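You operate a simulated robot arm through the tools that you are given. There is no shell and no other tool.

You are at the controls of a simulated robot arm. One attempt, no reset.

## Task
Put things in order on the top of the covered table. At the end: the black sanding block stands where the grey foam shim stood; the blue uplight (marked "WIDE") stands where the black sanding block stood; the grey foam shim from the top of the covered table is on the steel parts dish; the white uplight (marked "MEDIUM") stands where the blue uplight stood; whatever was shut is shut again. Leave all else as you found it, and nothing knocked over.

It is judged by the outcome, as a careful person would: the job done as asked, and still so three seconds after it is handed in. It fails if anything else is knocked over, pushed out of place, dropped, spilled or broken.

## Robot
A 6-joint arm with a two-finger parallel gripper, fixed in place. Base frame: the origin is at the foot of the arm, x ahead of it, y to its left, z up; the work surface is at about z = 0. Lengths are in m, angles in degrees, forces in N, time in s.
With the tool pointing down near the work surface it reaches from about 0.18 to 0.46 m from the base axis. Its first joint turns from -70.0 to 70.0 degrees. Payload 1.9 kg.
The TCP is the grasp point between the finger pads, 0.023 m short of the fingertips. In the tool frame z runs along the fingers and y along their closing line. Largest opening 0.094 m; finger width 0.038, thickness 0.01; the body of the gripper, 0.054 by 0.096 m, starts 0.039 m behind the TCP.
Orientation is told as [roll, pitch, yaw] about the base's x, y, z axes, in that order, counted from this pose: with the fingers straight down and closing along the base's y, the tool's x points along the base's -x, its y along +y and its z along -z.

## Interface
- The arm moves only by the tool drive_tool. Its argument "series" is a list of rows, each a list of 7 numbers: the shift along the tool's x, y, z in m, then the turn, a rotation vector about the tool's x, y, z in degrees, then the gripper command, from -1 (shut) to 1 (fully open), values between in proportion. In form: [[dx, dy, dz, rx, ry, rz, gripper], ...]. A call has 1 to 20 rows; each row is the pose to reach, as a shift and turn from the pose commanded when the call began, along the tool's axes at that moment. A row lasts 0.2 s, in which the tool goes at most 0.05 m and 8.6 degrees; a call with a longer step from one row to the next is refused whole, and so is a gripper value outside its range. A pose out of reach is approached as far as the arm can. The call stops where the force on the tool passes 40 N (or 10 N more than at its start, if that is more) or the arm is blocked; 0.2 s more then pass. Each finger travels about 0.108 m/s and halts on what it meets, pressing with about 26 N; the grip force reading is that of the motor and also rises with nothing between the fingers. The clock runs only during rows and for 0.2 s after the last one: add rows that repeat a pose to give the fingers time. It gives the time, the measured TCP pose, the force on the tool (base axes), the opening and the grip force at its end, in the units of the frame above (readings bear some noise), with the torque about the TCP (base axes, N m) and any sound that the robot's microphone picked up.
- Cameras (640 x 400 px; columns grow to the right, rows downward): "scene" is fixed at [0.0523, 0.3089, 0.4306]; the picture's right is [-0.80, -0.60, 0.00], its down [-0.31, 0.41, -0.86] and it looks along [0.51, -0.69, -0.51] (base axes); focal length 274 px, centre (320, 200). "wrist" rides on the gripper at [0.087, 0.016, -0.074] in the tool frame; the picture's right is [-0.18, 0.98, 0.00], its down [-0.58, -0.11, -0.81] and it looks along [-0.79, -0.15, 0.59] (tool axes); focal length 243 px, centre (320, 200). There is no depth. A picture from a camera that has moved, and an enlarged one, comes with that camera's place and axes in the base frame and with its lens.
- get_image(camera): a new picture of that camera. It takes no simulated time.
- inspect(camera, box): a new picture of the part [left, top, right, bottom] of that camera's present view, enlarged. It takes no simulated time.
- finish_job(): hands the job in; it is judged then, once.

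Places have to be worked out from the pictures, the camera data and where the tool is seen. Open the gripper and draw the arm clear of the work before you hand the job in, unless the task says otherwise.

The tools are called as a command line: name --pt "numbers of a row" for each row, then --argument value for the rest, lists and objects as JSON in quotes. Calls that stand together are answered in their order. drive_tool: Moves the arm, as the interface text tells. Its arguments: {"type":"object","properties":{"series":{"type":"array","items":{"type":"array","items":{"type":"number"}}}},"required":["series"]} The other tools are called the same way: get_image (camera) takes a picture; inspect (camera, box) takes an enlarged picture of a part of a camera's view; finish_job () hands the job in.

At the start:

```text
t: 0.0
tcp_pos: [0.3241, -0.0309, 0.3063]
ee_rot: [0.0, 0.1, -0.1]
contact_force: [1.5, 0.0, 0.1]
wrist_torque: [-0.02, 0.03, -0.01]
gripper_width: 0.0941
gripper_force: 0.1
```

scene: 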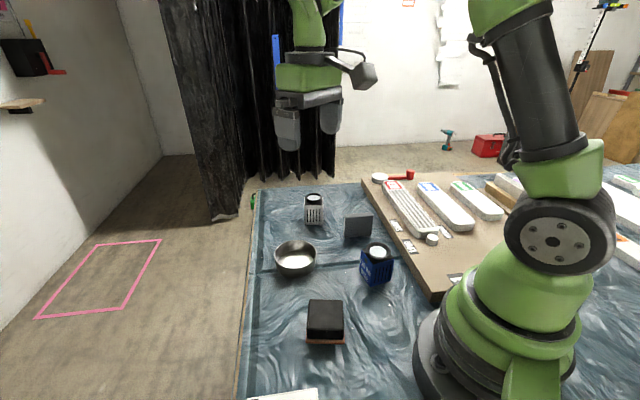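
wrist: 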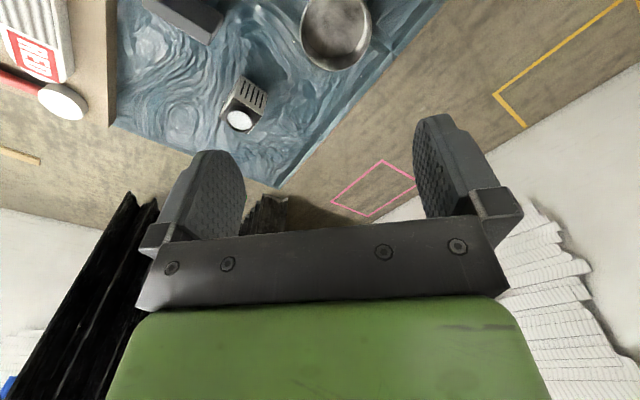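

I see the scene: a white uplight at the back, a grey shim, a steel dish, a blue uplight and a black sanding block. I'll look at enlarged views before planning.

inspect --camera "scene" --box '[230, 180, 430, 305]'

inspect --camera "scene" --box '[230, 275, 430, 400]'

inspect --camera "wrist" --box '[100, 0, 440, 200]'

```text
3.20 times, centred on (330, 242) of scene
camera zoom: at [0.0523, 0.3089, 0.4306], right [-0.8, -0.6, 0.0], down [-0.31, 0.41, -0.86], along [0.51, -0.69, -0.51], focal length 877 px, centre (288, 64)
```

zoom: 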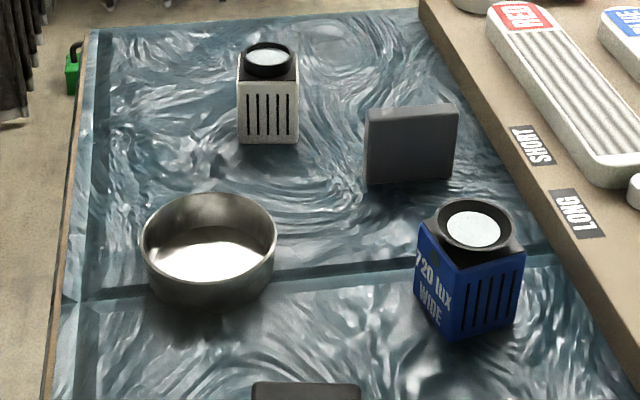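

```text
3.20 times, centred on (330, 338) of scene
camera zoom: at [0.0523, 0.3089, 0.4306], right [-0.8, -0.6, 0.0], down [-0.31, 0.41, -0.86], along [0.51, -0.69, -0.51], focal length 877 px, centre (288, -240)
```

zoom: 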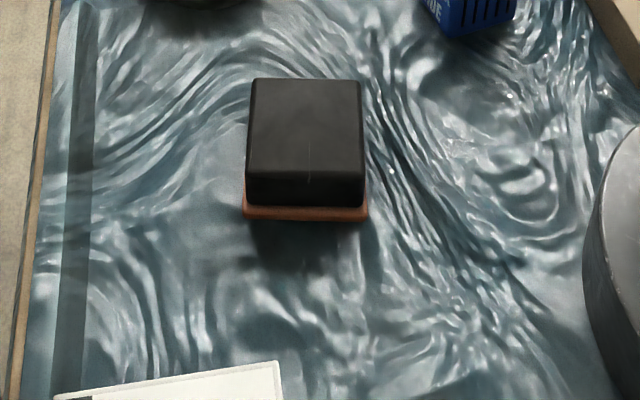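

```text
1.88 times, centred on (270, 100) of wrist
camera zoom: at [0.2393, -0.0132, 0.3798], right [0.18, 0.98, 0.0], down [0.58, -0.11, 0.81], along [0.79, -0.15, -0.59], focal length 457 px, centre (414, 388)
```

zoom: 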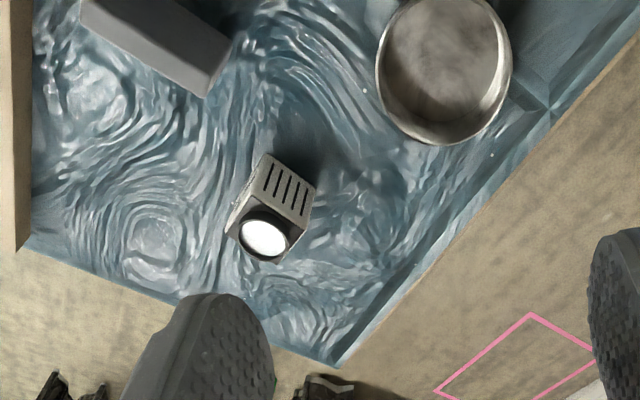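

From the scene camera I place the shim near (0.306, -0.187), the dish near (0.357, -0.010), the block near (0.220, 0.070), blue near (0.206, -0.088) and white near (0.434, -0.174). I move to hover over the shim at z ≈ 0.2, turned about 43°, to check it from above.

drive_tool --pt "0.002 -0.02 0.013 0 0 -5.4 1" --pt "0.004 -0.04 0.026 0 0 -10.8 1" --pt "0.007 -0.06 0.04 0 0 -16.2 1" --pt "0.009 -0.08 0.053 0 0 -21.6 1" --pt "0.011 -0.1 0.066 0 0 -27 1" --pt "0.013 -0.12 0.08 0 0 -32.4 1" --pt "0.015 -0.14 0.093 0 0 -37.8 1" --pt "0.0176 -0.156 0.106 0 0 -43 1" --pt "0.0176 -0.156 0.106 0 0 -43 1"

```text
t: 2.0
tcp_pos: [0.3055, -0.1865, 0.1996]
ee_rot: [0.1, 0.0, 43.1]
contact_force: [-0.7, -0.7, 0.6]
wrist_torque: [-0.01, -0.06, 0.02]
gripper_width: 0.0937
gripper_force: 0.1
```

The tool reports (0.3055, -0.1865, 0.200) with yaw 43.1. I'll look through both cameras to see how the shim lies under it.

get_image --camera "wrist"

get_image --camera "scene"

```text
taken
camera wrist: at [0.2327, -0.2325, 0.2736], right [-0.54, 0.84, 0.0], down [0.5, 0.32, 0.81], along [0.68, 0.43, -0.59], focal length 243 px, centre (320, 200)
```

wrist: 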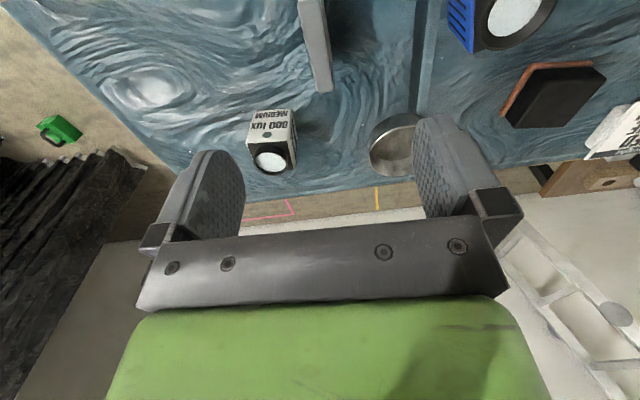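

```text
taken
```

scene: 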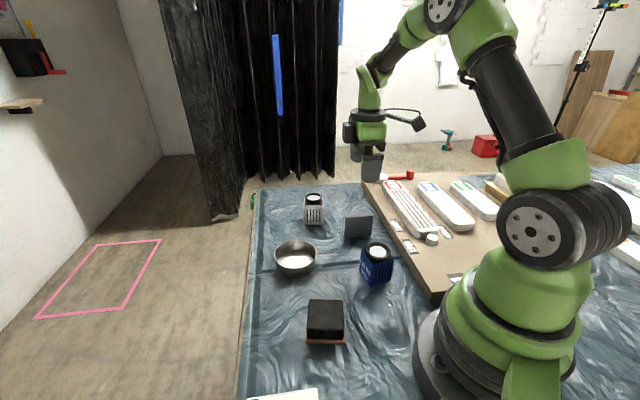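

The shim appears edge-on near the image centre, slightly left of the finger midline. I'll enlarge to measure its edges.

inspect --camera "wrist" --box '[240, 0, 400, 100]'

inspect --camera "wrist" --box '[360, 0, 640, 175]'

inspect --camera "scene" --box '[330, 170, 490, 270]'

```text
4.00 times, centred on (320, 50) of wrist
camera zoom: at [0.2327, -0.2325, 0.2736], right [-0.54, 0.84, 0.0], down [0.5, 0.32, 0.81], along [0.68, 0.43, -0.59], focal length 970 px, centre (320, 800)
```

zoom: 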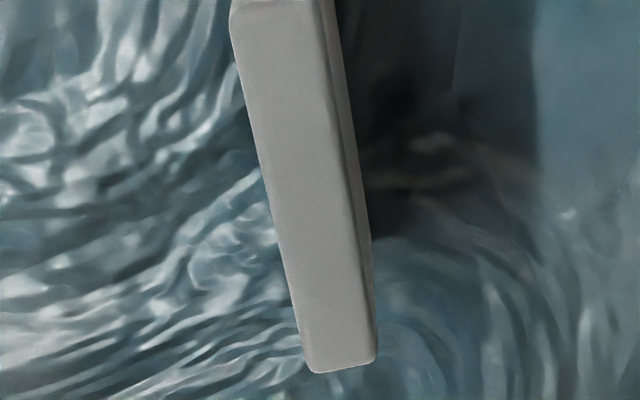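

```text
2.29 times, centred on (500, 88) of wrist
camera zoom: at [0.2327, -0.2325, 0.2736], right [-0.54, 0.84, 0.0], down [0.5, 0.32, 0.81], along [0.68, 0.43, -0.59], focal length 555 px, centre (-91, 457)
```

zoom: 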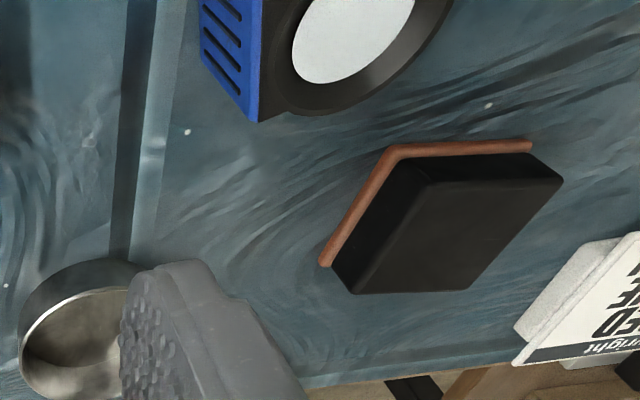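

```text
4.00 times, centred on (410, 220) of scene
camera zoom: at [0.0523, 0.3089, 0.4306], right [-0.8, -0.6, 0.0], down [-0.31, 0.41, -0.86], along [0.51, -0.69, -0.51], focal length 1096 px, centre (-40, 120)
```

zoom: 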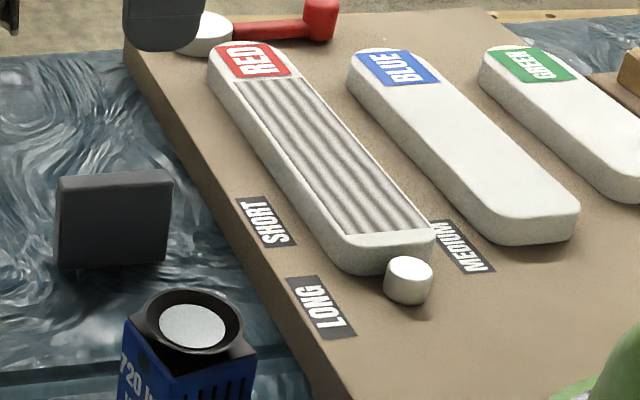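

The shim's top measures about 65 × 16 mm, centred near (0.305, -0.188), angled 43°, so the tool is aligned. I descend to z ≈ 0.053 with the gripper open.

drive_tool --pt "0 0 0.03 0 0 0 1" --pt "0 0 0.06 0 0 0 1" --pt "0 0 0.09 0 0 0 1" --pt "0 0 0.12 0 0 0 1" --pt "0 0 0.135 0 0 0 1" --pt "0 0 0.1455 0 0 0 1" --pt "0 0 0.1455 0 0 0 1"

get_image --camera "wrist"

get_image --camera "scene"

```text
t: 3.6
tcp_pos: [0.3068, -0.1881, 0.0556]
ee_rot: [0.1, 0.0, 43.0]
contact_force: [0.1, -0.4, 0.5]
wrist_torque: [0.02, 0.0, -0.03]
gripper_width: 0.0938
gripper_force: 0.0
```

```text
taken
camera wrist: at [0.2333, -0.2334, 0.1287], right [-0.54, 0.84, 0.0], down [0.5, 0.32, 0.81], along [0.68, 0.43, -0.59], focal length 243 px, centre (320, 200)
```

wrist: 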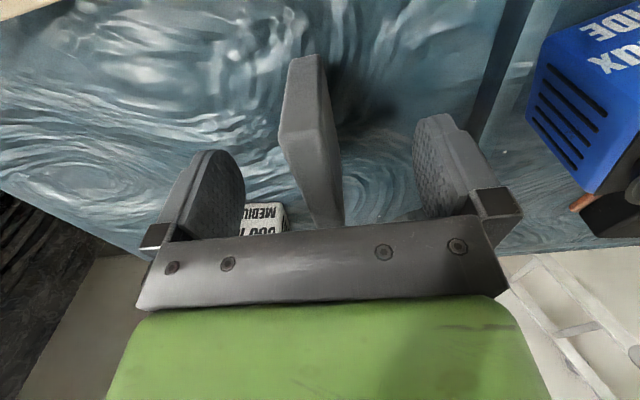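

```text
taken
```

scene: 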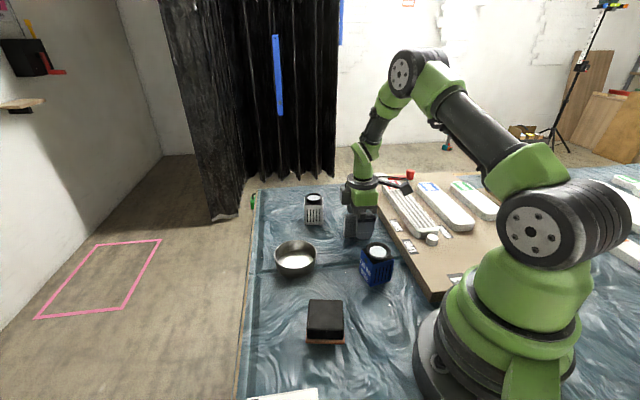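

The shim sits between the fingers with clear space either side. I close the gripper in place.

drive_tool --pt "0 0 0 0 0 0 0" --pt "0 0 0 0 0 0 -1" --pt "0 0 0 0 0 0 -1" --pt "0 0 0 0 0 0 -1" --pt "0 0 0 0 0 0 -1"

get_image --camera "wrist"

```text
t: 4.8
tcp_pos: [0.3074, -0.1885, 0.0552]
ee_rot: [-0.1, -0.1, 43.0]
contact_force: [0.2, -1.1, 0.4]
wrist_torque: [-0.01, 0.03, 0.0]
gripper_width: 0.0156
gripper_force: 26.2
```

```text
taken
camera wrist: at [0.2333, -0.2333, 0.1289], right [-0.54, 0.84, 0.0], down [0.5, 0.32, 0.81], along [0.68, 0.43, -0.59], focal length 243 px, centre (320, 200)
```

wrist: 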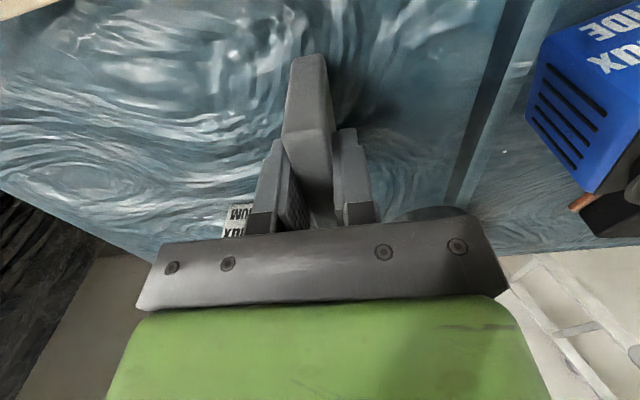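

The shim is held (width 15.6 mm, 26 N). I lift it straight up and carry it to hover above the dish.

drive_tool --pt "0 0 -0.015 0 0 0 -1" --pt "0 0 -0.04 0 0 0 -1" --pt "0 0 -0.07 0 0 0 -1" --pt "0 0 -0.1 0 0 0 -1" --pt "0 0 -0.12 0 0 0 -1" --pt "-0.015 0.009 -0.12 0 0 0 -1" --pt "-0.04 0.024 -0.12 0 0 0 -1" --pt "-0.07 0.041 -0.12 0 0 0 -1" --pt "-0.1 0.059 -0.12 0 0 0 -1" --pt "-0.13 0.077 -0.12 0 0 0 -1" --pt "-0.15 0.089 -0.12 0 0 0 -1" --pt "-0.1577 0.0932 -0.12 0 0 0 -1" --pt "-0.1577 0.0932 -0.12 0 0 0 -1"

get_image --camera "wrist"

get_image --camera "scene"

```text
t: 7.6
tcp_pos: [0.3598, -0.0106, 0.1743]
ee_rot: [0.0, 0.0, 42.9]
contact_force: [1.0, -0.2, 0.9]
wrist_torque: [-0.01, 0.02, 0.01]
gripper_width: 0.0155
gripper_force: 26.2
```

```text
taken
camera wrist: at [0.2856, -0.0566, 0.2483], right [-0.54, 0.84, 0.0], down [0.5, 0.32, 0.81], along [0.68, 0.43, -0.59], focal length 243 px, centre (320, 200)
```

wrist: 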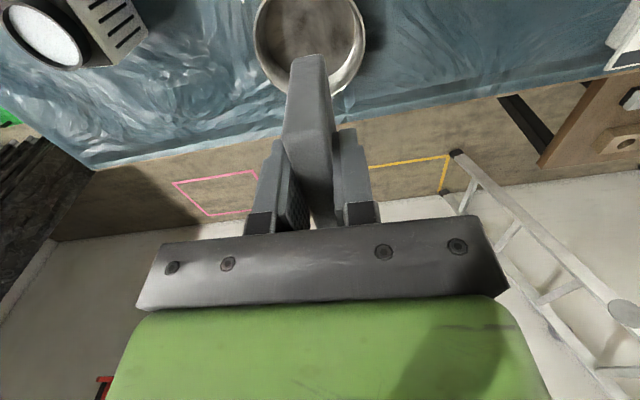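

```text
taken
```

scene: 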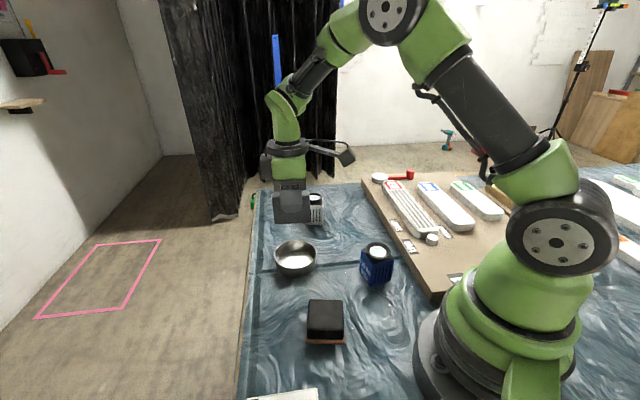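

The shim hovers over the dish. I zoom in on the dish from both cameras to refine its centre, rim height and floor shape.

inspect --camera "wrist" --box '[230, 0, 390, 100]'

inspect --camera "scene" --box '[256, 180, 352, 290]'

```text
4.00 times, centred on (310, 50) of wrist
camera zoom: at [0.2856, -0.0566, 0.2483], right [-0.54, 0.84, 0.0], down [0.5, 0.32, 0.81], along [0.68, 0.43, -0.59], focal length 970 px, centre (360, 800)
```

zoom: 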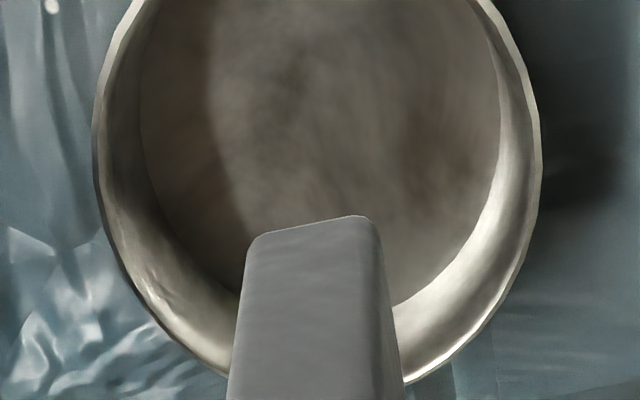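

```text
3.64 times, centred on (304, 235) of scene
camera zoom: at [0.0523, 0.3089, 0.4306], right [-0.8, -0.6, 0.0], down [-0.31, 0.41, -0.86], along [0.51, -0.69, -0.51], focal length 996 px, centre (378, 73)
```

zoom: 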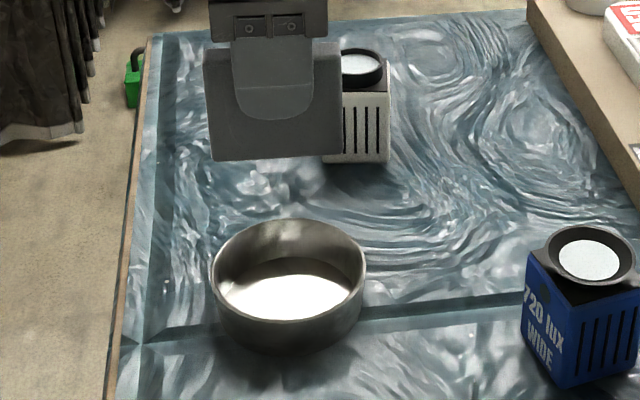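

The two views agree on a rim about 26 mm high, a dish centre near (0.364, -0.0175) and a flat floor roughly 80 mm wide. The shim is about 9 mm off to one side, so I shift it over and lower it to just above the floor.

drive_tool --pt "0.0015 -0.0085 0 0 0 0 -1" --pt "0.0015 -0.0085 0.03 0 0 0 -1" --pt "0.0015 -0.0085 0.06 0 0 0 -1" --pt "0.0015 -0.0085 0.085 0 0 0 -1" --pt "0.0015 -0.0085 0.1 0 0 0 -1" --pt "0.0015 -0.0085 0.107 0 0 0 -1" --pt "0.0015 -0.0085 0.107 0 0 0 -1"

inspect --camera "scene" --box '[256, 190, 352, 290]'

inspect --camera "wrist" --box '[200, 0, 440, 150]'

```text
t: 9.2
tcp_pos: [0.3635, -0.0171, 0.0692]
ee_rot: [0.0, 0.0, 43.0]
contact_force: [-0.5, -0.3, -0.4]
wrist_torque: [0.0, 0.01, 0.03]
gripper_width: 0.0159
gripper_force: 26.6
```

```text
4.00 times, centred on (304, 240) of scene
camera zoom: at [0.0523, 0.3089, 0.4306], right [-0.8, -0.6, 0.0], down [-0.31, 0.41, -0.86], along [0.51, -0.69, -0.51], focal length 1096 px, centre (384, 40)
```

zoom: 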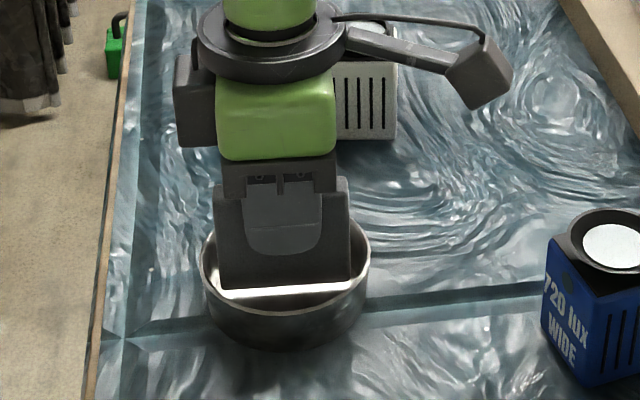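

```text
2.67 times, centred on (320, 75) of wrist
camera zoom: at [0.2898, -0.0631, 0.1423], right [-0.54, 0.84, 0.0], down [0.5, 0.32, 0.81], along [0.68, 0.43, -0.59], focal length 647 px, centre (320, 533)
```

zoom: 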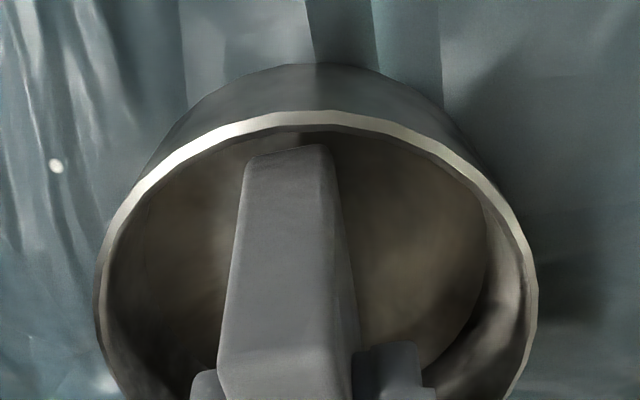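

The shim sits centred inside the rim and its bottom is about 13 mm above table level. I lower it slowly towards the dish floor and watch the force.

drive_tool --pt "0.0 0 0.004 0 0 0 -1" --pt "0.0 0 0.008 0 0 0 -1" --pt "0 0 0.0105 0 0 0 -1" --pt "0 0 0.0105 0 0 0 -1"

inspect --camera "scene" --box '[256, 190, 352, 290]'

```text
t: 10.2
tcp_pos: [0.3647, -0.0165, 0.0598]
ee_rot: [-0.2, -0.1, 43.0]
contact_force: [-5.7, 0.2, 24.6]
wrist_torque: [0.0, 0.31, 0.03]
gripper_width: 0.0156
gripper_force: 25.8
```

```text
4.00 times, centred on (304, 240) of scene
camera zoom: at [0.0522, 0.3089, 0.4306], right [-0.8, -0.6, 0.0], down [-0.31, 0.41, -0.86], along [0.52, -0.69, -0.51], focal length 1096 px, centre (384, 40)
```

zoom: 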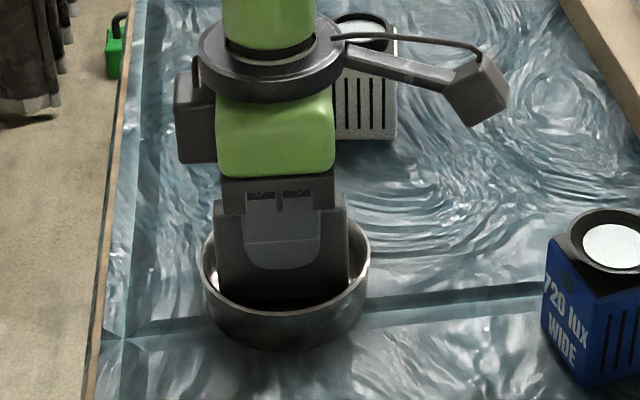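

Contact: 24.6 N upward, so the shim is resting on the dish. I ease up about 2 mm to relieve the pressure before releasing.

drive_tool --pt "0.0 0 -0.001 0 0 0 -1" --pt "0.0 0 -0.002 0 0 0 -1" --pt "0 0 -0.002 0 0 0 -1"

inspect --camera "wrist" --box '[200, 20, 440, 170]'

```text
t: 11.0
tcp_pos: [0.3635, -0.0184, 0.0601]
ee_rot: [0.1, 0.1, 43.0]
contact_force: [-0.1, -0.1, 0.7]
wrist_torque: [-0.03, 0.01, -0.04]
gripper_width: 0.0159
gripper_force: 26.4
```

```text
2.67 times, centred on (320, 95) of wrist
camera zoom: at [0.2895, -0.0637, 0.1327], right [-0.54, 0.84, 0.0], down [0.5, 0.32, 0.81], along [0.68, 0.43, -0.59], focal length 647 px, centre (320, 480)
```

zoom: 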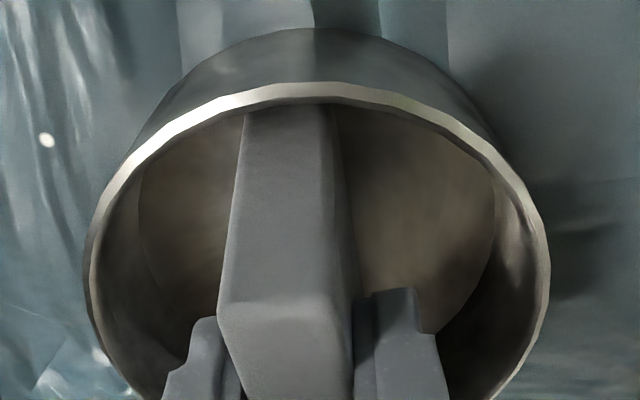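

The load is relieved (0.7 N) and the shim is upright in the dish. I release it gently by opening the gripper in small steps.

drive_tool --pt "0 0 0 0 0 0 -0.62" --pt "0 0 0 0 0 0 -0.5" --pt "0 0 0 0 0 0 -0.3" --pt "0 0 0 0 0 0 0" --pt "0 0 0 0 0 0 0.1" --pt "0 0 0 0 0 0 0.1"

get_image --camera "wrist"

inspect --camera "scene" --box '[256, 190, 352, 290]'

```text
t: 12.4
tcp_pos: [0.3643, -0.0177, 0.059]
ee_rot: [0.1, 0.0, 42.9]
contact_force: [-0.1, 0.0, 0.0]
wrist_torque: [0.0, -0.03, -0.03]
gripper_width: 0.0521
gripper_force: 0.0
```

```text
taken
camera wrist: at [0.2899, -0.0636, 0.1331], right [-0.54, 0.84, 0.0], down [0.5, 0.32, 0.81], along [0.68, 0.43, -0.59], focal length 243 px, centre (320, 200)
```

wrist: 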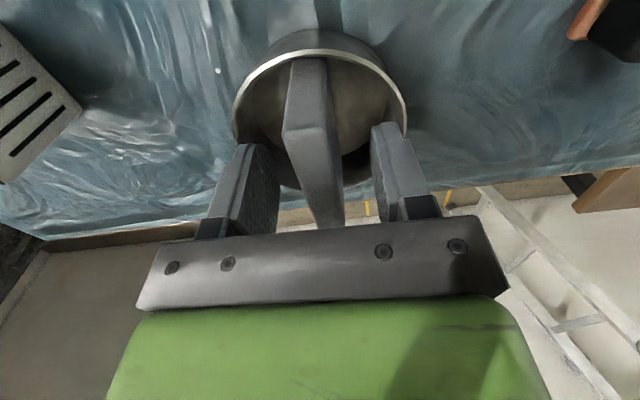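

```text
4.00 times, centred on (304, 240) of scene
camera zoom: at [0.0523, 0.3089, 0.4306], right [-0.8, -0.6, 0.0], down [-0.31, 0.41, -0.86], along [0.51, -0.69, -0.51], focal length 1096 px, centre (384, 40)
```

zoom: 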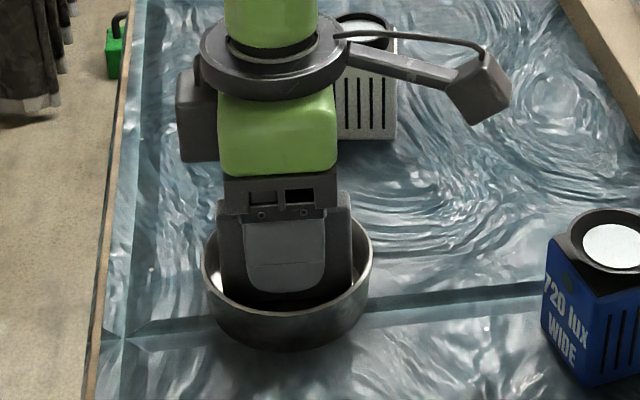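

The shim stands free in the dish with the fingers clear of it. I lift straight up out of the way and check.

drive_tool --pt "0 0 -0.02 0 0 0 0.1" --pt "0 0 -0.045 0 0 0 0.1" --pt "0 0 -0.075 0 0 0 0.1" --pt "0 0 -0.105 0 0 0 0.5" --pt "0 0 -0.13 0 0 0 1" --pt "0 0 -0.14 0 0 0 1"

get_image --camera "wrist"

get_image --camera "scene"

inspect --camera "scene" --box '[256, 190, 352, 290]'

```text
t: 13.8
tcp_pos: [0.3645, -0.0173, 0.2007]
ee_rot: [0.0, 0.0, 43.0]
contact_force: [-0.9, 0.2, -0.6]
wrist_torque: [0.01, 0.0, 0.03]
gripper_width: 0.0939
gripper_force: 0.0
```

```text
taken
camera wrist: at [0.2907, -0.063, 0.2738], right [-0.54, 0.84, 0.0], down [0.5, 0.32, 0.81], along [0.68, 0.43, -0.59], focal length 243 px, centre (320, 200)
```

wrist: 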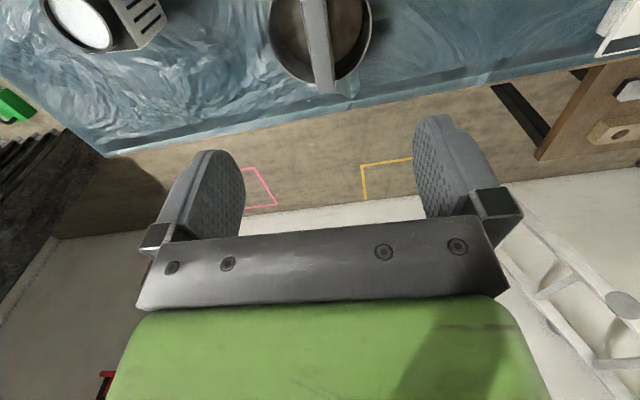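

```text
taken
```

scene: 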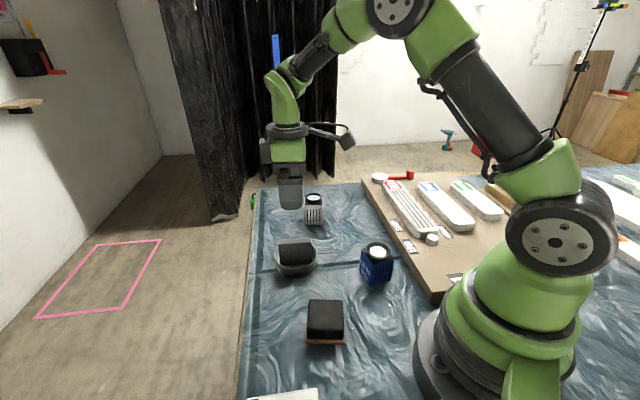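

```text
4.00 times, centred on (304, 240) of scene
camera zoom: at [0.0523, 0.3089, 0.4306], right [-0.8, -0.6, 0.0], down [-0.31, 0.41, -0.86], along [0.51, -0.69, -0.51], focal length 1096 px, centre (384, 40)
```

zoom: 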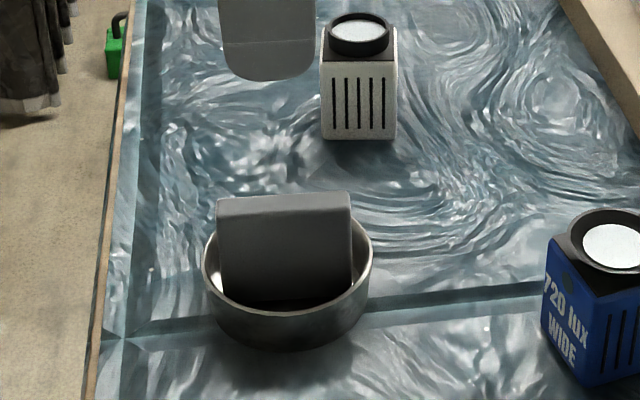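

The shim is standing steadily in the dish. Next is the sanding block, so I move over it (about (0.220, 0.070)) with yaw 36°.

drive_tool --pt "0.004 0.015 0 0 0 0.7 1" --pt "0.012 0.04 0 0 0 2 1" --pt "0.02 0.07 0 0 0 3.5 1" --pt "0.029 0.1 0 0 0 5 1" --pt "0.038 0.13 0 0 0 6 1" --pt "0.044 0.152 0 0 0 7 1" --pt "0.0471 0.1622 0 0 0 7 1" --pt "0.0471 0.1622 0 0 0 7 1"

get_image --camera "wrist"

inspect --camera "wrist" --box '[240, 0, 400, 100]'

```text
t: 15.6
tcp_pos: [0.2189, 0.0712, 0.1989]
ee_rot: [0.0, 0.0, 36.0]
contact_force: [-0.2, -0.6, -0.5]
wrist_torque: [0.0, 0.01, 0.01]
gripper_width: 0.094
gripper_force: 0.1
```

```text
taken
camera wrist: at [0.1398, 0.0345, 0.2739], right [-0.43, 0.9, 0.0], down [0.53, 0.25, 0.81], along [0.73, 0.35, -0.59], focal length 243 px, centre (320, 200)
```

wrist: 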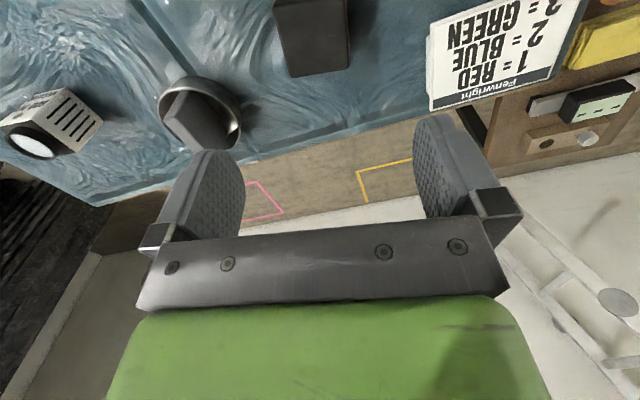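

```text
4.00 times, centred on (320, 50) of wrist
camera zoom: at [0.1398, 0.0345, 0.2739], right [-0.43, 0.9, 0.0], down [0.53, 0.25, 0.81], along [0.73, 0.35, -0.59], focal length 970 px, centre (320, 800)
```

zoom: 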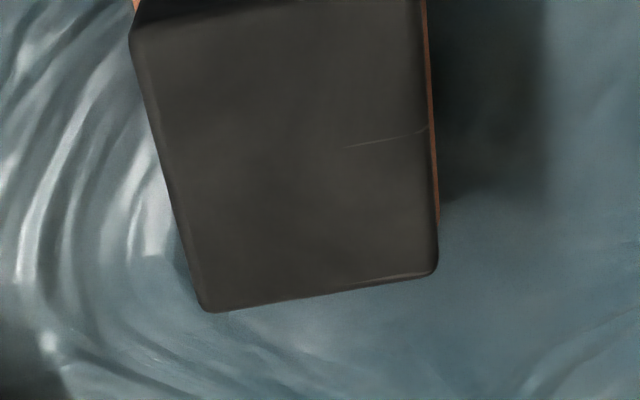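

The block's top measures about 56 × 54 mm at 35°, and its centre is about 5 mm to the side of the tool axis. I correct sideways and in yaw, then descend to z ≈ 0.035 so the fingertips stay above the brown base layer.

drive_tool --pt "0.001 -0.0025 0.02 0 0 0.6 1" --pt "0.002 -0.005 0.05 0 0 1.3 1" --pt "0.002 -0.005 0.085 0 0 1.3 1" --pt "0.002 -0.005 0.115 0 0 1.3 1" --pt "0.002 -0.005 0.14 0 0 1.3 1" --pt "0.002 -0.005 0.157 0 0 1.3 1" --pt "0.002 -0.005 0.1645 0 0 1.3 1" --pt "0.002 -0.005 0.1645 0 0 1.3 1"

get_image --camera "wrist"

inspect --camera "scene" --box '[270, 270, 400, 360]'

```text
t: 17.4
tcp_pos: [0.2211, 0.0634, 0.0344]
ee_rot: [0.0, 0.0, 34.7]
contact_force: [-1.1, -0.6, 0.1]
wrist_torque: [-0.04, 0.02, -0.03]
gripper_width: 0.0941
gripper_force: 0.0
```

```text
taken
camera wrist: at [0.1419, 0.0287, 0.108], right [-0.41, 0.91, 0.0], down [0.54, 0.24, 0.81], along [0.74, 0.33, -0.59], focal length 243 px, centre (320, 200)
```

wrist: 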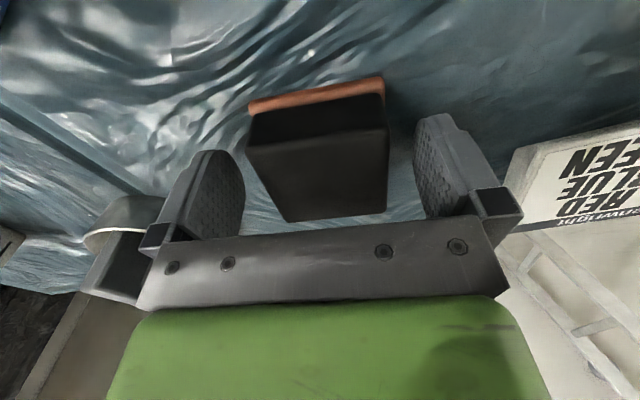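

```text
4.44 times, centred on (335, 315) of scene
camera zoom: at [0.0523, 0.3089, 0.4306], right [-0.8, -0.6, 0.0], down [-0.31, 0.41, -0.86], along [0.51, -0.69, -0.51], focal length 1218 px, centre (253, -311)
```

zoom: 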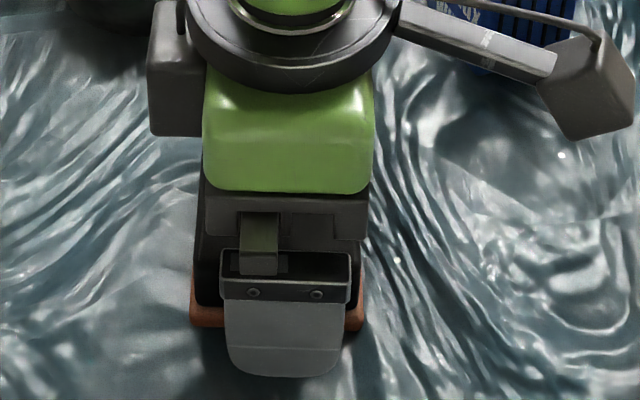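

The block is between the fingers with the fingertips just above the brown base. I close the gripper.

drive_tool --pt "0 0 0 0 0 0 0.5" --pt "0 0 0 0 0 0 0.2" --pt "0 0 0 0 0 0 -1" --pt "0 0 0 0 0 0 -1" --pt "0 0 0 0 0 0 -1"

get_image --camera "wrist"

```text
t: 18.6
tcp_pos: [0.2223, 0.0648, 0.0348]
ee_rot: [0.0, 0.0, 34.7]
contact_force: [0.1, 0.6, -0.5]
wrist_torque: [0.04, -0.01, -0.01]
gripper_width: 0.0599
gripper_force: 25.8
```

```text
taken
camera wrist: at [0.1419, 0.0286, 0.1082], right [-0.41, 0.91, 0.0], down [0.54, 0.24, 0.81], along [0.74, 0.33, -0.59], focal length 243 px, centre (320, 200)
```

wrist: 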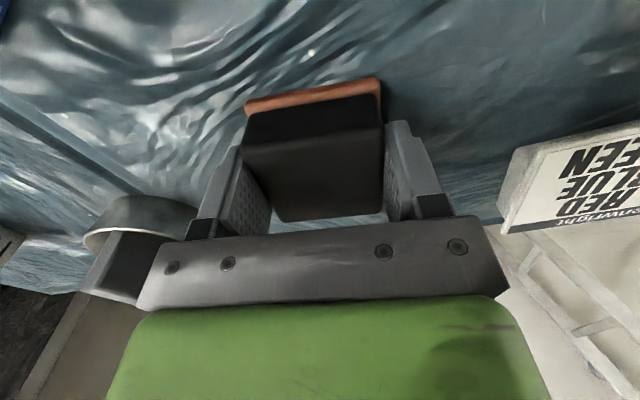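

The block is gripped (width 60 mm). I enlarge the view to measure how it sits relative to the TCP before moving.

inspect --camera "wrist" --box '[220, 60, 420, 240]'

inspect --camera "scene" --box '[270, 270, 400, 360]'

```text
2.22 times, centred on (320, 150) of wrist
camera zoom: at [0.1419, 0.0286, 0.1082], right [-0.41, 0.91, 0.0], down [0.54, 0.24, 0.81], along [0.74, 0.33, -0.59], focal length 539 px, centre (320, 311)
```

zoom: 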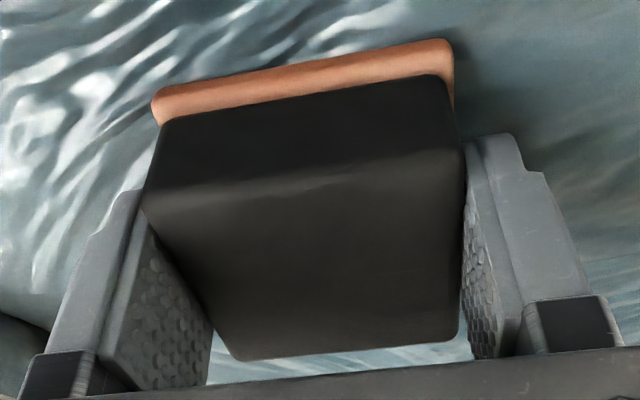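

```text
4.44 times, centred on (335, 315) of scene
camera zoom: at [0.0523, 0.3089, 0.4306], right [-0.8, -0.6, 0.0], down [-0.31, 0.41, -0.86], along [0.51, -0.69, -0.51], focal length 1218 px, centre (253, -311)
```

zoom: 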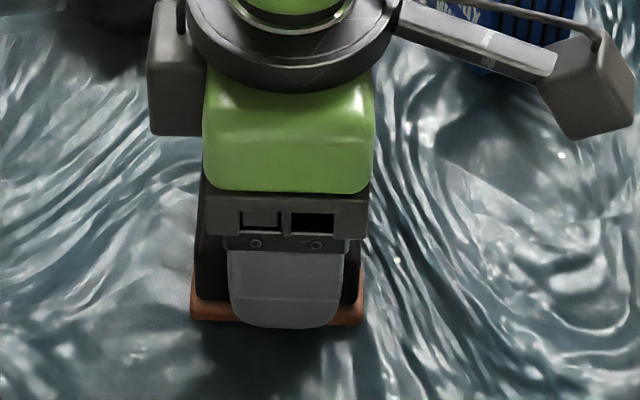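

Cross-checking both cameras with a block height of about 35 mm, its original centre is ≈ (0.222, 0.068), which I keep as blue's target. Now I lift it and carry it over to the shim's spot (0.305, -0.187) with yaw 43°.

drive_tool --pt "0 0 -0.015 0 0 0 -1" --pt "0 0 -0.045 0 0 0 -1" --pt "0 0 -0.08 0 0 0 -1" --pt "0 0 -0.11 0 0 0 -1" --pt "0 0 -0.125 0 0 0 -1" --pt "0.004 -0.013 -0.125 0 0 -0.5 -1" --pt "0.012 -0.04 -0.125 0 0 -1.5 -1" --pt "0.022 -0.072 -0.125 0 0 -2.5 -1" --pt "0.032 -0.105 -0.125 0 0 -3.5 -1" --pt "0.042 -0.138 -0.125 0 0 -4.7 -1" --pt "0.052 -0.171 -0.125 0 0 -6 -1" --pt "0.062 -0.204 -0.125 0 0 -7 -1" --pt "0.07 -0.231 -0.125 0 0 -8 -1" --pt "0.0755 -0.249 -0.125 0 0 -8.3 -1" --pt "0.0772 -0.2542 -0.125 0 0 -8.3 -1" --pt "0.0772 -0.2542 -0.125 0 0 -8.3 -1"

get_image --camera "scene"

get_image --camera "wrist"

```text
t: 22.0
tcp_pos: [0.3004, -0.1889, 0.1598]
ee_rot: [0.1, 0.0, 43.0]
contact_force: [0.3, -0.2, -1.0]
wrist_torque: [-0.01, 0.02, 0.02]
gripper_width: 0.0599
gripper_force: 25.9
```

```text
taken
```

scene: 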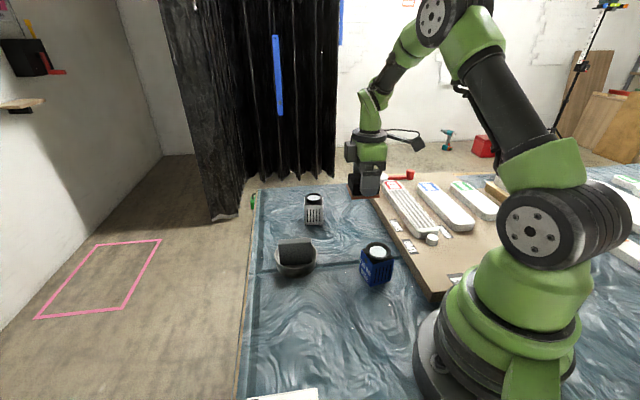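

```text
taken
camera wrist: at [0.2274, -0.2349, 0.2336], right [-0.54, 0.84, 0.0], down [0.5, 0.32, 0.81], along [0.68, 0.43, -0.59], focal length 243 px, centre (320, 200)
```

wrist: 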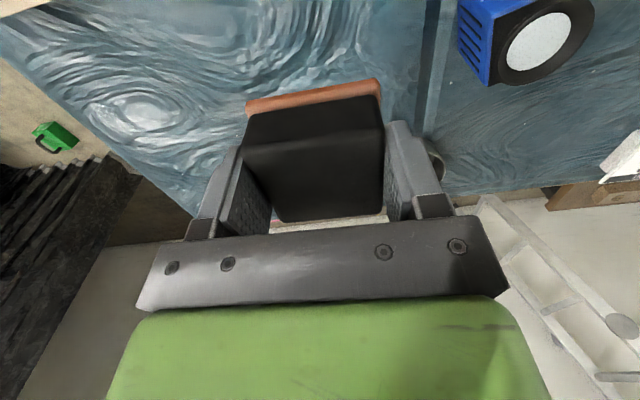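

I am over the shim's spot to within about 3 mm. I correct that and lower to about 5 mm above the cloth.

drive_tool --pt "0 -0.003 0.02 0 0 0 -1" --pt "0 -0.003 0.05 0 0 0 -1" --pt "0 -0.003 0.08 0 0 0 -1" --pt "0 -0.003 0.105 0 0 0 -1" --pt "0 -0.003 0.117 0 0 0 -1" --pt "0 -0.003 0.12 0 0 0 -1" --pt "0 -0.003 0.12 0 0 0 -1"

inspect --camera "scene" --box '[310, 180, 440, 270]'

get_image --camera "wrist"

```text
t: 23.6
tcp_pos: [0.3042, -0.1926, 0.0383]
ee_rot: [0.0, 0.0, 43.1]
contact_force: [0.3, 0.1, -0.8]
wrist_torque: [0.02, 0.01, 0.02]
gripper_width: 0.0597
gripper_force: 26.4
```

```text
4.44 times, centred on (375, 225) of scene
camera zoom: at [0.0523, 0.3089, 0.4306], right [-0.8, -0.6, 0.0], down [-0.31, 0.41, -0.86], along [0.51, -0.69, -0.51], focal length 1218 px, centre (76, 89)
```

zoom: 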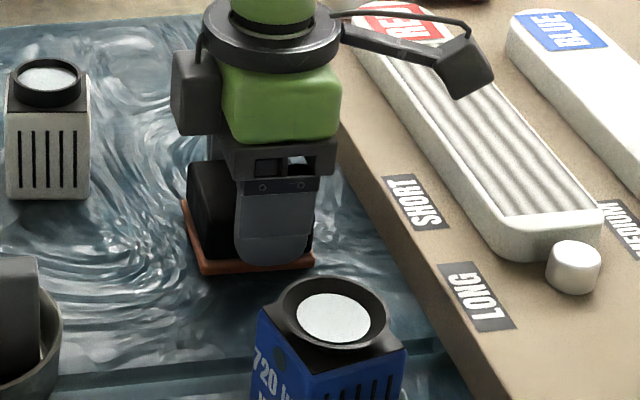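

```text
taken
camera wrist: at [0.2304, -0.2383, 0.1118], right [-0.54, 0.84, 0.0], down [0.5, 0.32, 0.81], along [0.68, 0.43, -0.59], focal length 243 px, centre (320, 200)
```

wrist: 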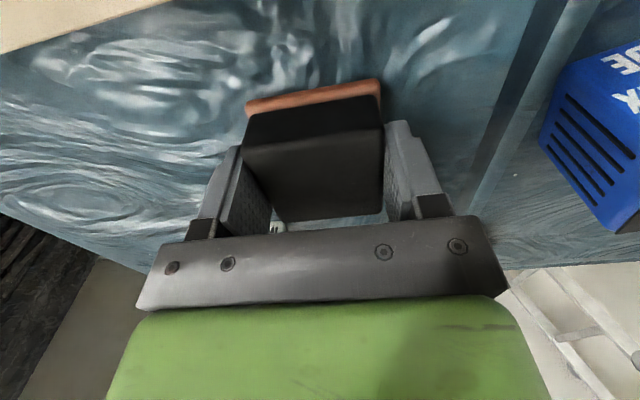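

The block sits over the right place (about 2 mm off) with no contact yet. I make the small correction and lower it the last 3-4 mm.

drive_tool --pt "-0.001 0.002 0.001 0 0 0 -1" --pt "-0.001 0.002 0.0025 0 0 0 -1" --pt "-0.001 0.002 0.0035 0 0 0 -1" --pt "-0.001 0.002 0.0035 0 0 0 -1"

get_image --camera "wrist"

```text
t: 24.6
tcp_pos: [0.3036, -0.1895, 0.036]
ee_rot: [0.0, 0.0, 43.1]
contact_force: [-0.4, 0.3, -1.5]
wrist_torque: [-0.01, -0.01, 0.01]
gripper_width: 0.0598
gripper_force: 26.3
```

```text
taken
camera wrist: at [0.2293, -0.2356, 0.1097], right [-0.54, 0.84, 0.0], down [0.5, 0.32, 0.81], along [0.68, 0.43, -0.59], focal length 243 px, centre (320, 200)
```

wrist: 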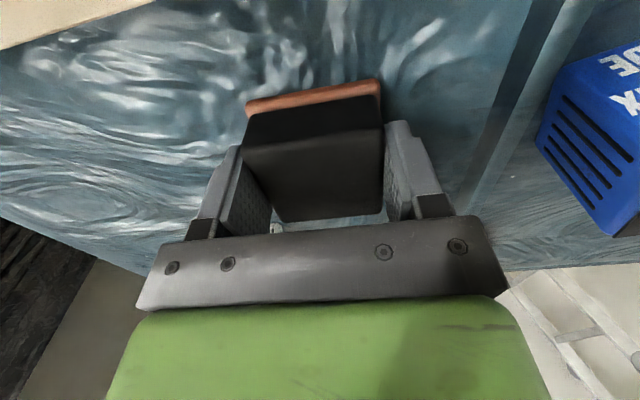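

There is still about 1.5 mm to go and no contact force. I lower a touch more.

drive_tool --pt "0 0 0.001 0 0 0 -1" --pt "0 0 0.0018 0 0 0 -1" --pt "0 0 0.0018 0 0 0 -1"

```text
t: 25.4
tcp_pos: [0.3021, -0.19, 0.0345]
ee_rot: [0.0, 0.0, 43.0]
contact_force: [-1.2, 2.7, 6.1]
wrist_torque: [0.21, -0.02, 0.09]
gripper_width: 0.0597
gripper_force: 25.7
```

The table is carrying it now (6 N). I open the gripper in steps so the block stays put.

drive_tool --pt "0 0 0 0 0 0 0.3" --pt "0 0 0 0 0 0 0.4" --pt "0 0 0 0 0 0 0.6" --pt "0 0 0 0 0 0 0.9" --pt "0 0 0 0 0 0 1" --pt "0 0 0 0 0 0 1"

get_image --camera "wrist"

```text
t: 26.8
tcp_pos: [0.3023, -0.1884, 0.0348]
ee_rot: [0.0, 0.1, 43.0]
contact_force: [0.9, -0.3, 0.2]
wrist_torque: [0.0, 0.01, 0.0]
gripper_width: 0.0944
gripper_force: 0.2
```

```text
taken
camera wrist: at [0.2285, -0.2362, 0.108], right [-0.54, 0.84, 0.0], down [0.5, 0.32, 0.81], along [0.68, 0.43, -0.59], focal length 243 px, centre (320, 200)
```

wrist: 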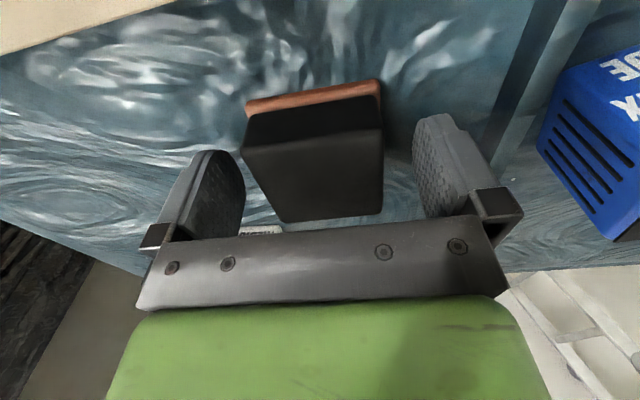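

The block is released and the fingers are clear. I rise straight up and check the placement.

drive_tool --pt "0 0 -0.02 0 0 0 1" --pt "0 0 -0.05 0 0 0 1" --pt "0 0 -0.085 0 0 0 1" --pt "0 0 -0.12 0 0 0 1" --pt "0 0 -0.15 0 0 0 1" --pt "0 0 -0.165 0 0 0 1"

get_image --camera "wrist"

inspect --camera "scene" --box '[310, 180, 440, 270]'

```text
t: 28.2
tcp_pos: [0.3035, -0.1916, 0.2]
ee_rot: [0.0, 0.0, 43.0]
contact_force: [1.0, 0.6, 0.1]
wrist_torque: [0.01, -0.03, 0.02]
gripper_width: 0.0941
gripper_force: 0.0
```

```text
taken
camera wrist: at [0.2312, -0.2371, 0.2731], right [-0.54, 0.84, 0.0], down [0.5, 0.32, 0.81], along [0.68, 0.43, -0.59], focal length 243 px, centre (320, 200)
```

wrist: 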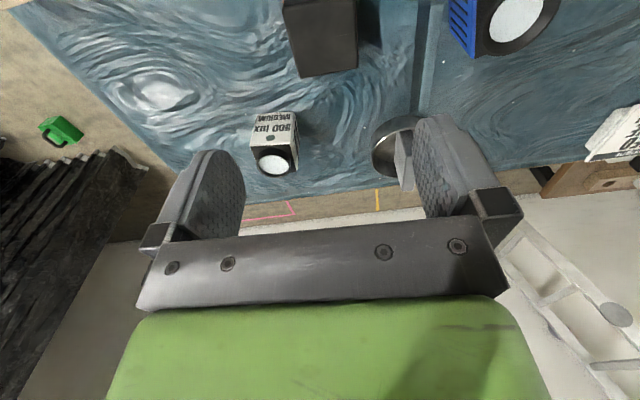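

```text
4.44 times, centred on (375, 225) of scene
camera zoom: at [0.0523, 0.3089, 0.4306], right [-0.8, -0.6, 0.0], down [-0.31, 0.41, -0.86], along [0.51, -0.69, -0.51], focal length 1218 px, centre (76, 89)
```

zoom: 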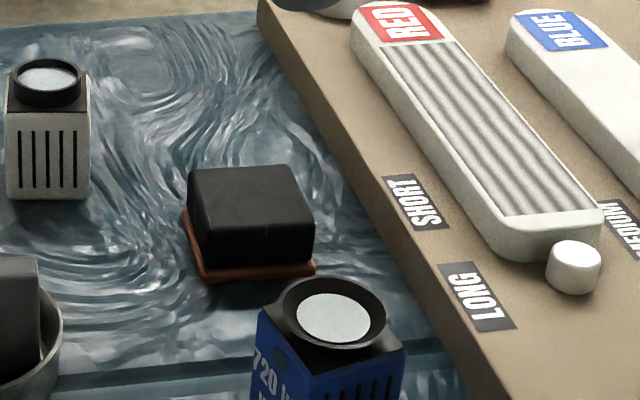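

The block stands at the shim's old spot (measured ≈ (0.306, -0.189)). Next I move over the blue uplight, swinging to yaw -35° to match its sides.

drive_tool --pt "0 0.008 0 0 0 4 1" --pt "0.0004 0.02 0 0 0 11 1" --pt "0.0008 0.034 0 0 0 19 1" --pt "0.001 0.05 0 0 0 27 1" --pt "0.0012 0.066 0 0 0 35 1" --pt "0.0014 0.082 0 0 0 43 1" --pt "0.0016 0.098 0 0 0 51 1" --pt "0.0018 0.114 0 0 0 59 0.6" --pt "0.002 0.128 0 0 0 67 0.6" --pt "0.0024 0.138 0 0 0 74 0.6" --pt "0.0024 0.1418 0 0 0 78 0.6" --pt "0.0024 0.1418 0 0 0 78 0.6"

get_image --camera "wrist"

inspect --camera "wrist" --box '[220, 0, 420, 125]'

get_image --camera "scene"

```text
t: 30.8
tcp_pos: [0.2047, -0.0864, 0.1995]
ee_rot: [0.0, -0.1, -35.1]
contact_force: [0.0, -0.1, 0.7]
wrist_torque: [-0.02, 0.01, 0.0]
gripper_width: 0.0753
gripper_force: 0.1
```

```text
taken
camera wrist: at [0.1444, -0.0225, 0.2725], right [0.72, 0.7, 0.0], down [0.41, -0.42, 0.81], along [0.56, -0.58, -0.59], focal length 243 px, centre (320, 200)
```

wrist: 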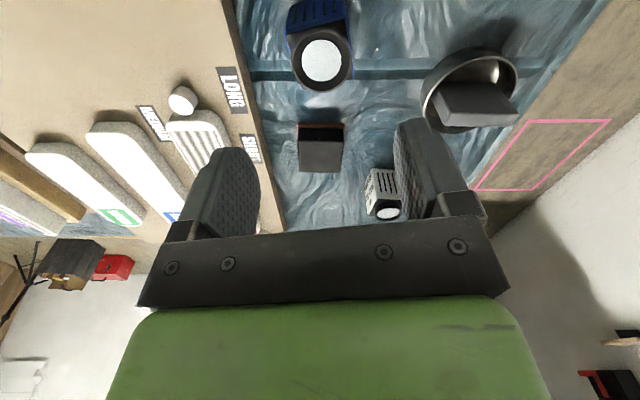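

```text
3.20 times, centred on (320, 62) of wrist
camera zoom: at [0.1444, -0.0225, 0.2725], right [0.72, 0.7, 0.0], down [0.41, -0.42, 0.81], along [0.56, -0.58, -0.59], focal length 776 px, centre (320, 640)
```

zoom: 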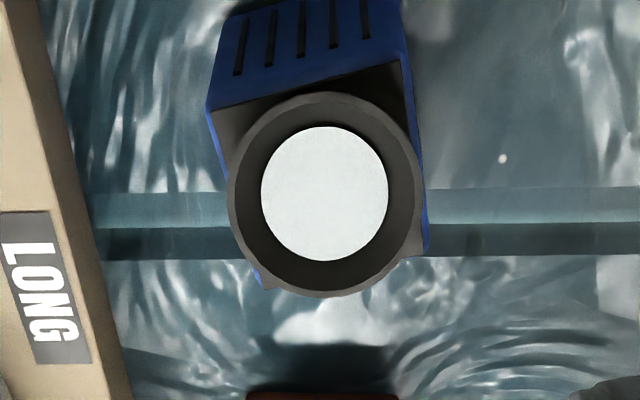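

```text
taken
```

scene: 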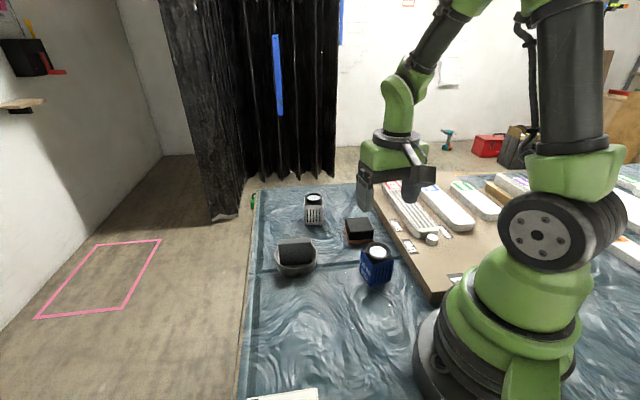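

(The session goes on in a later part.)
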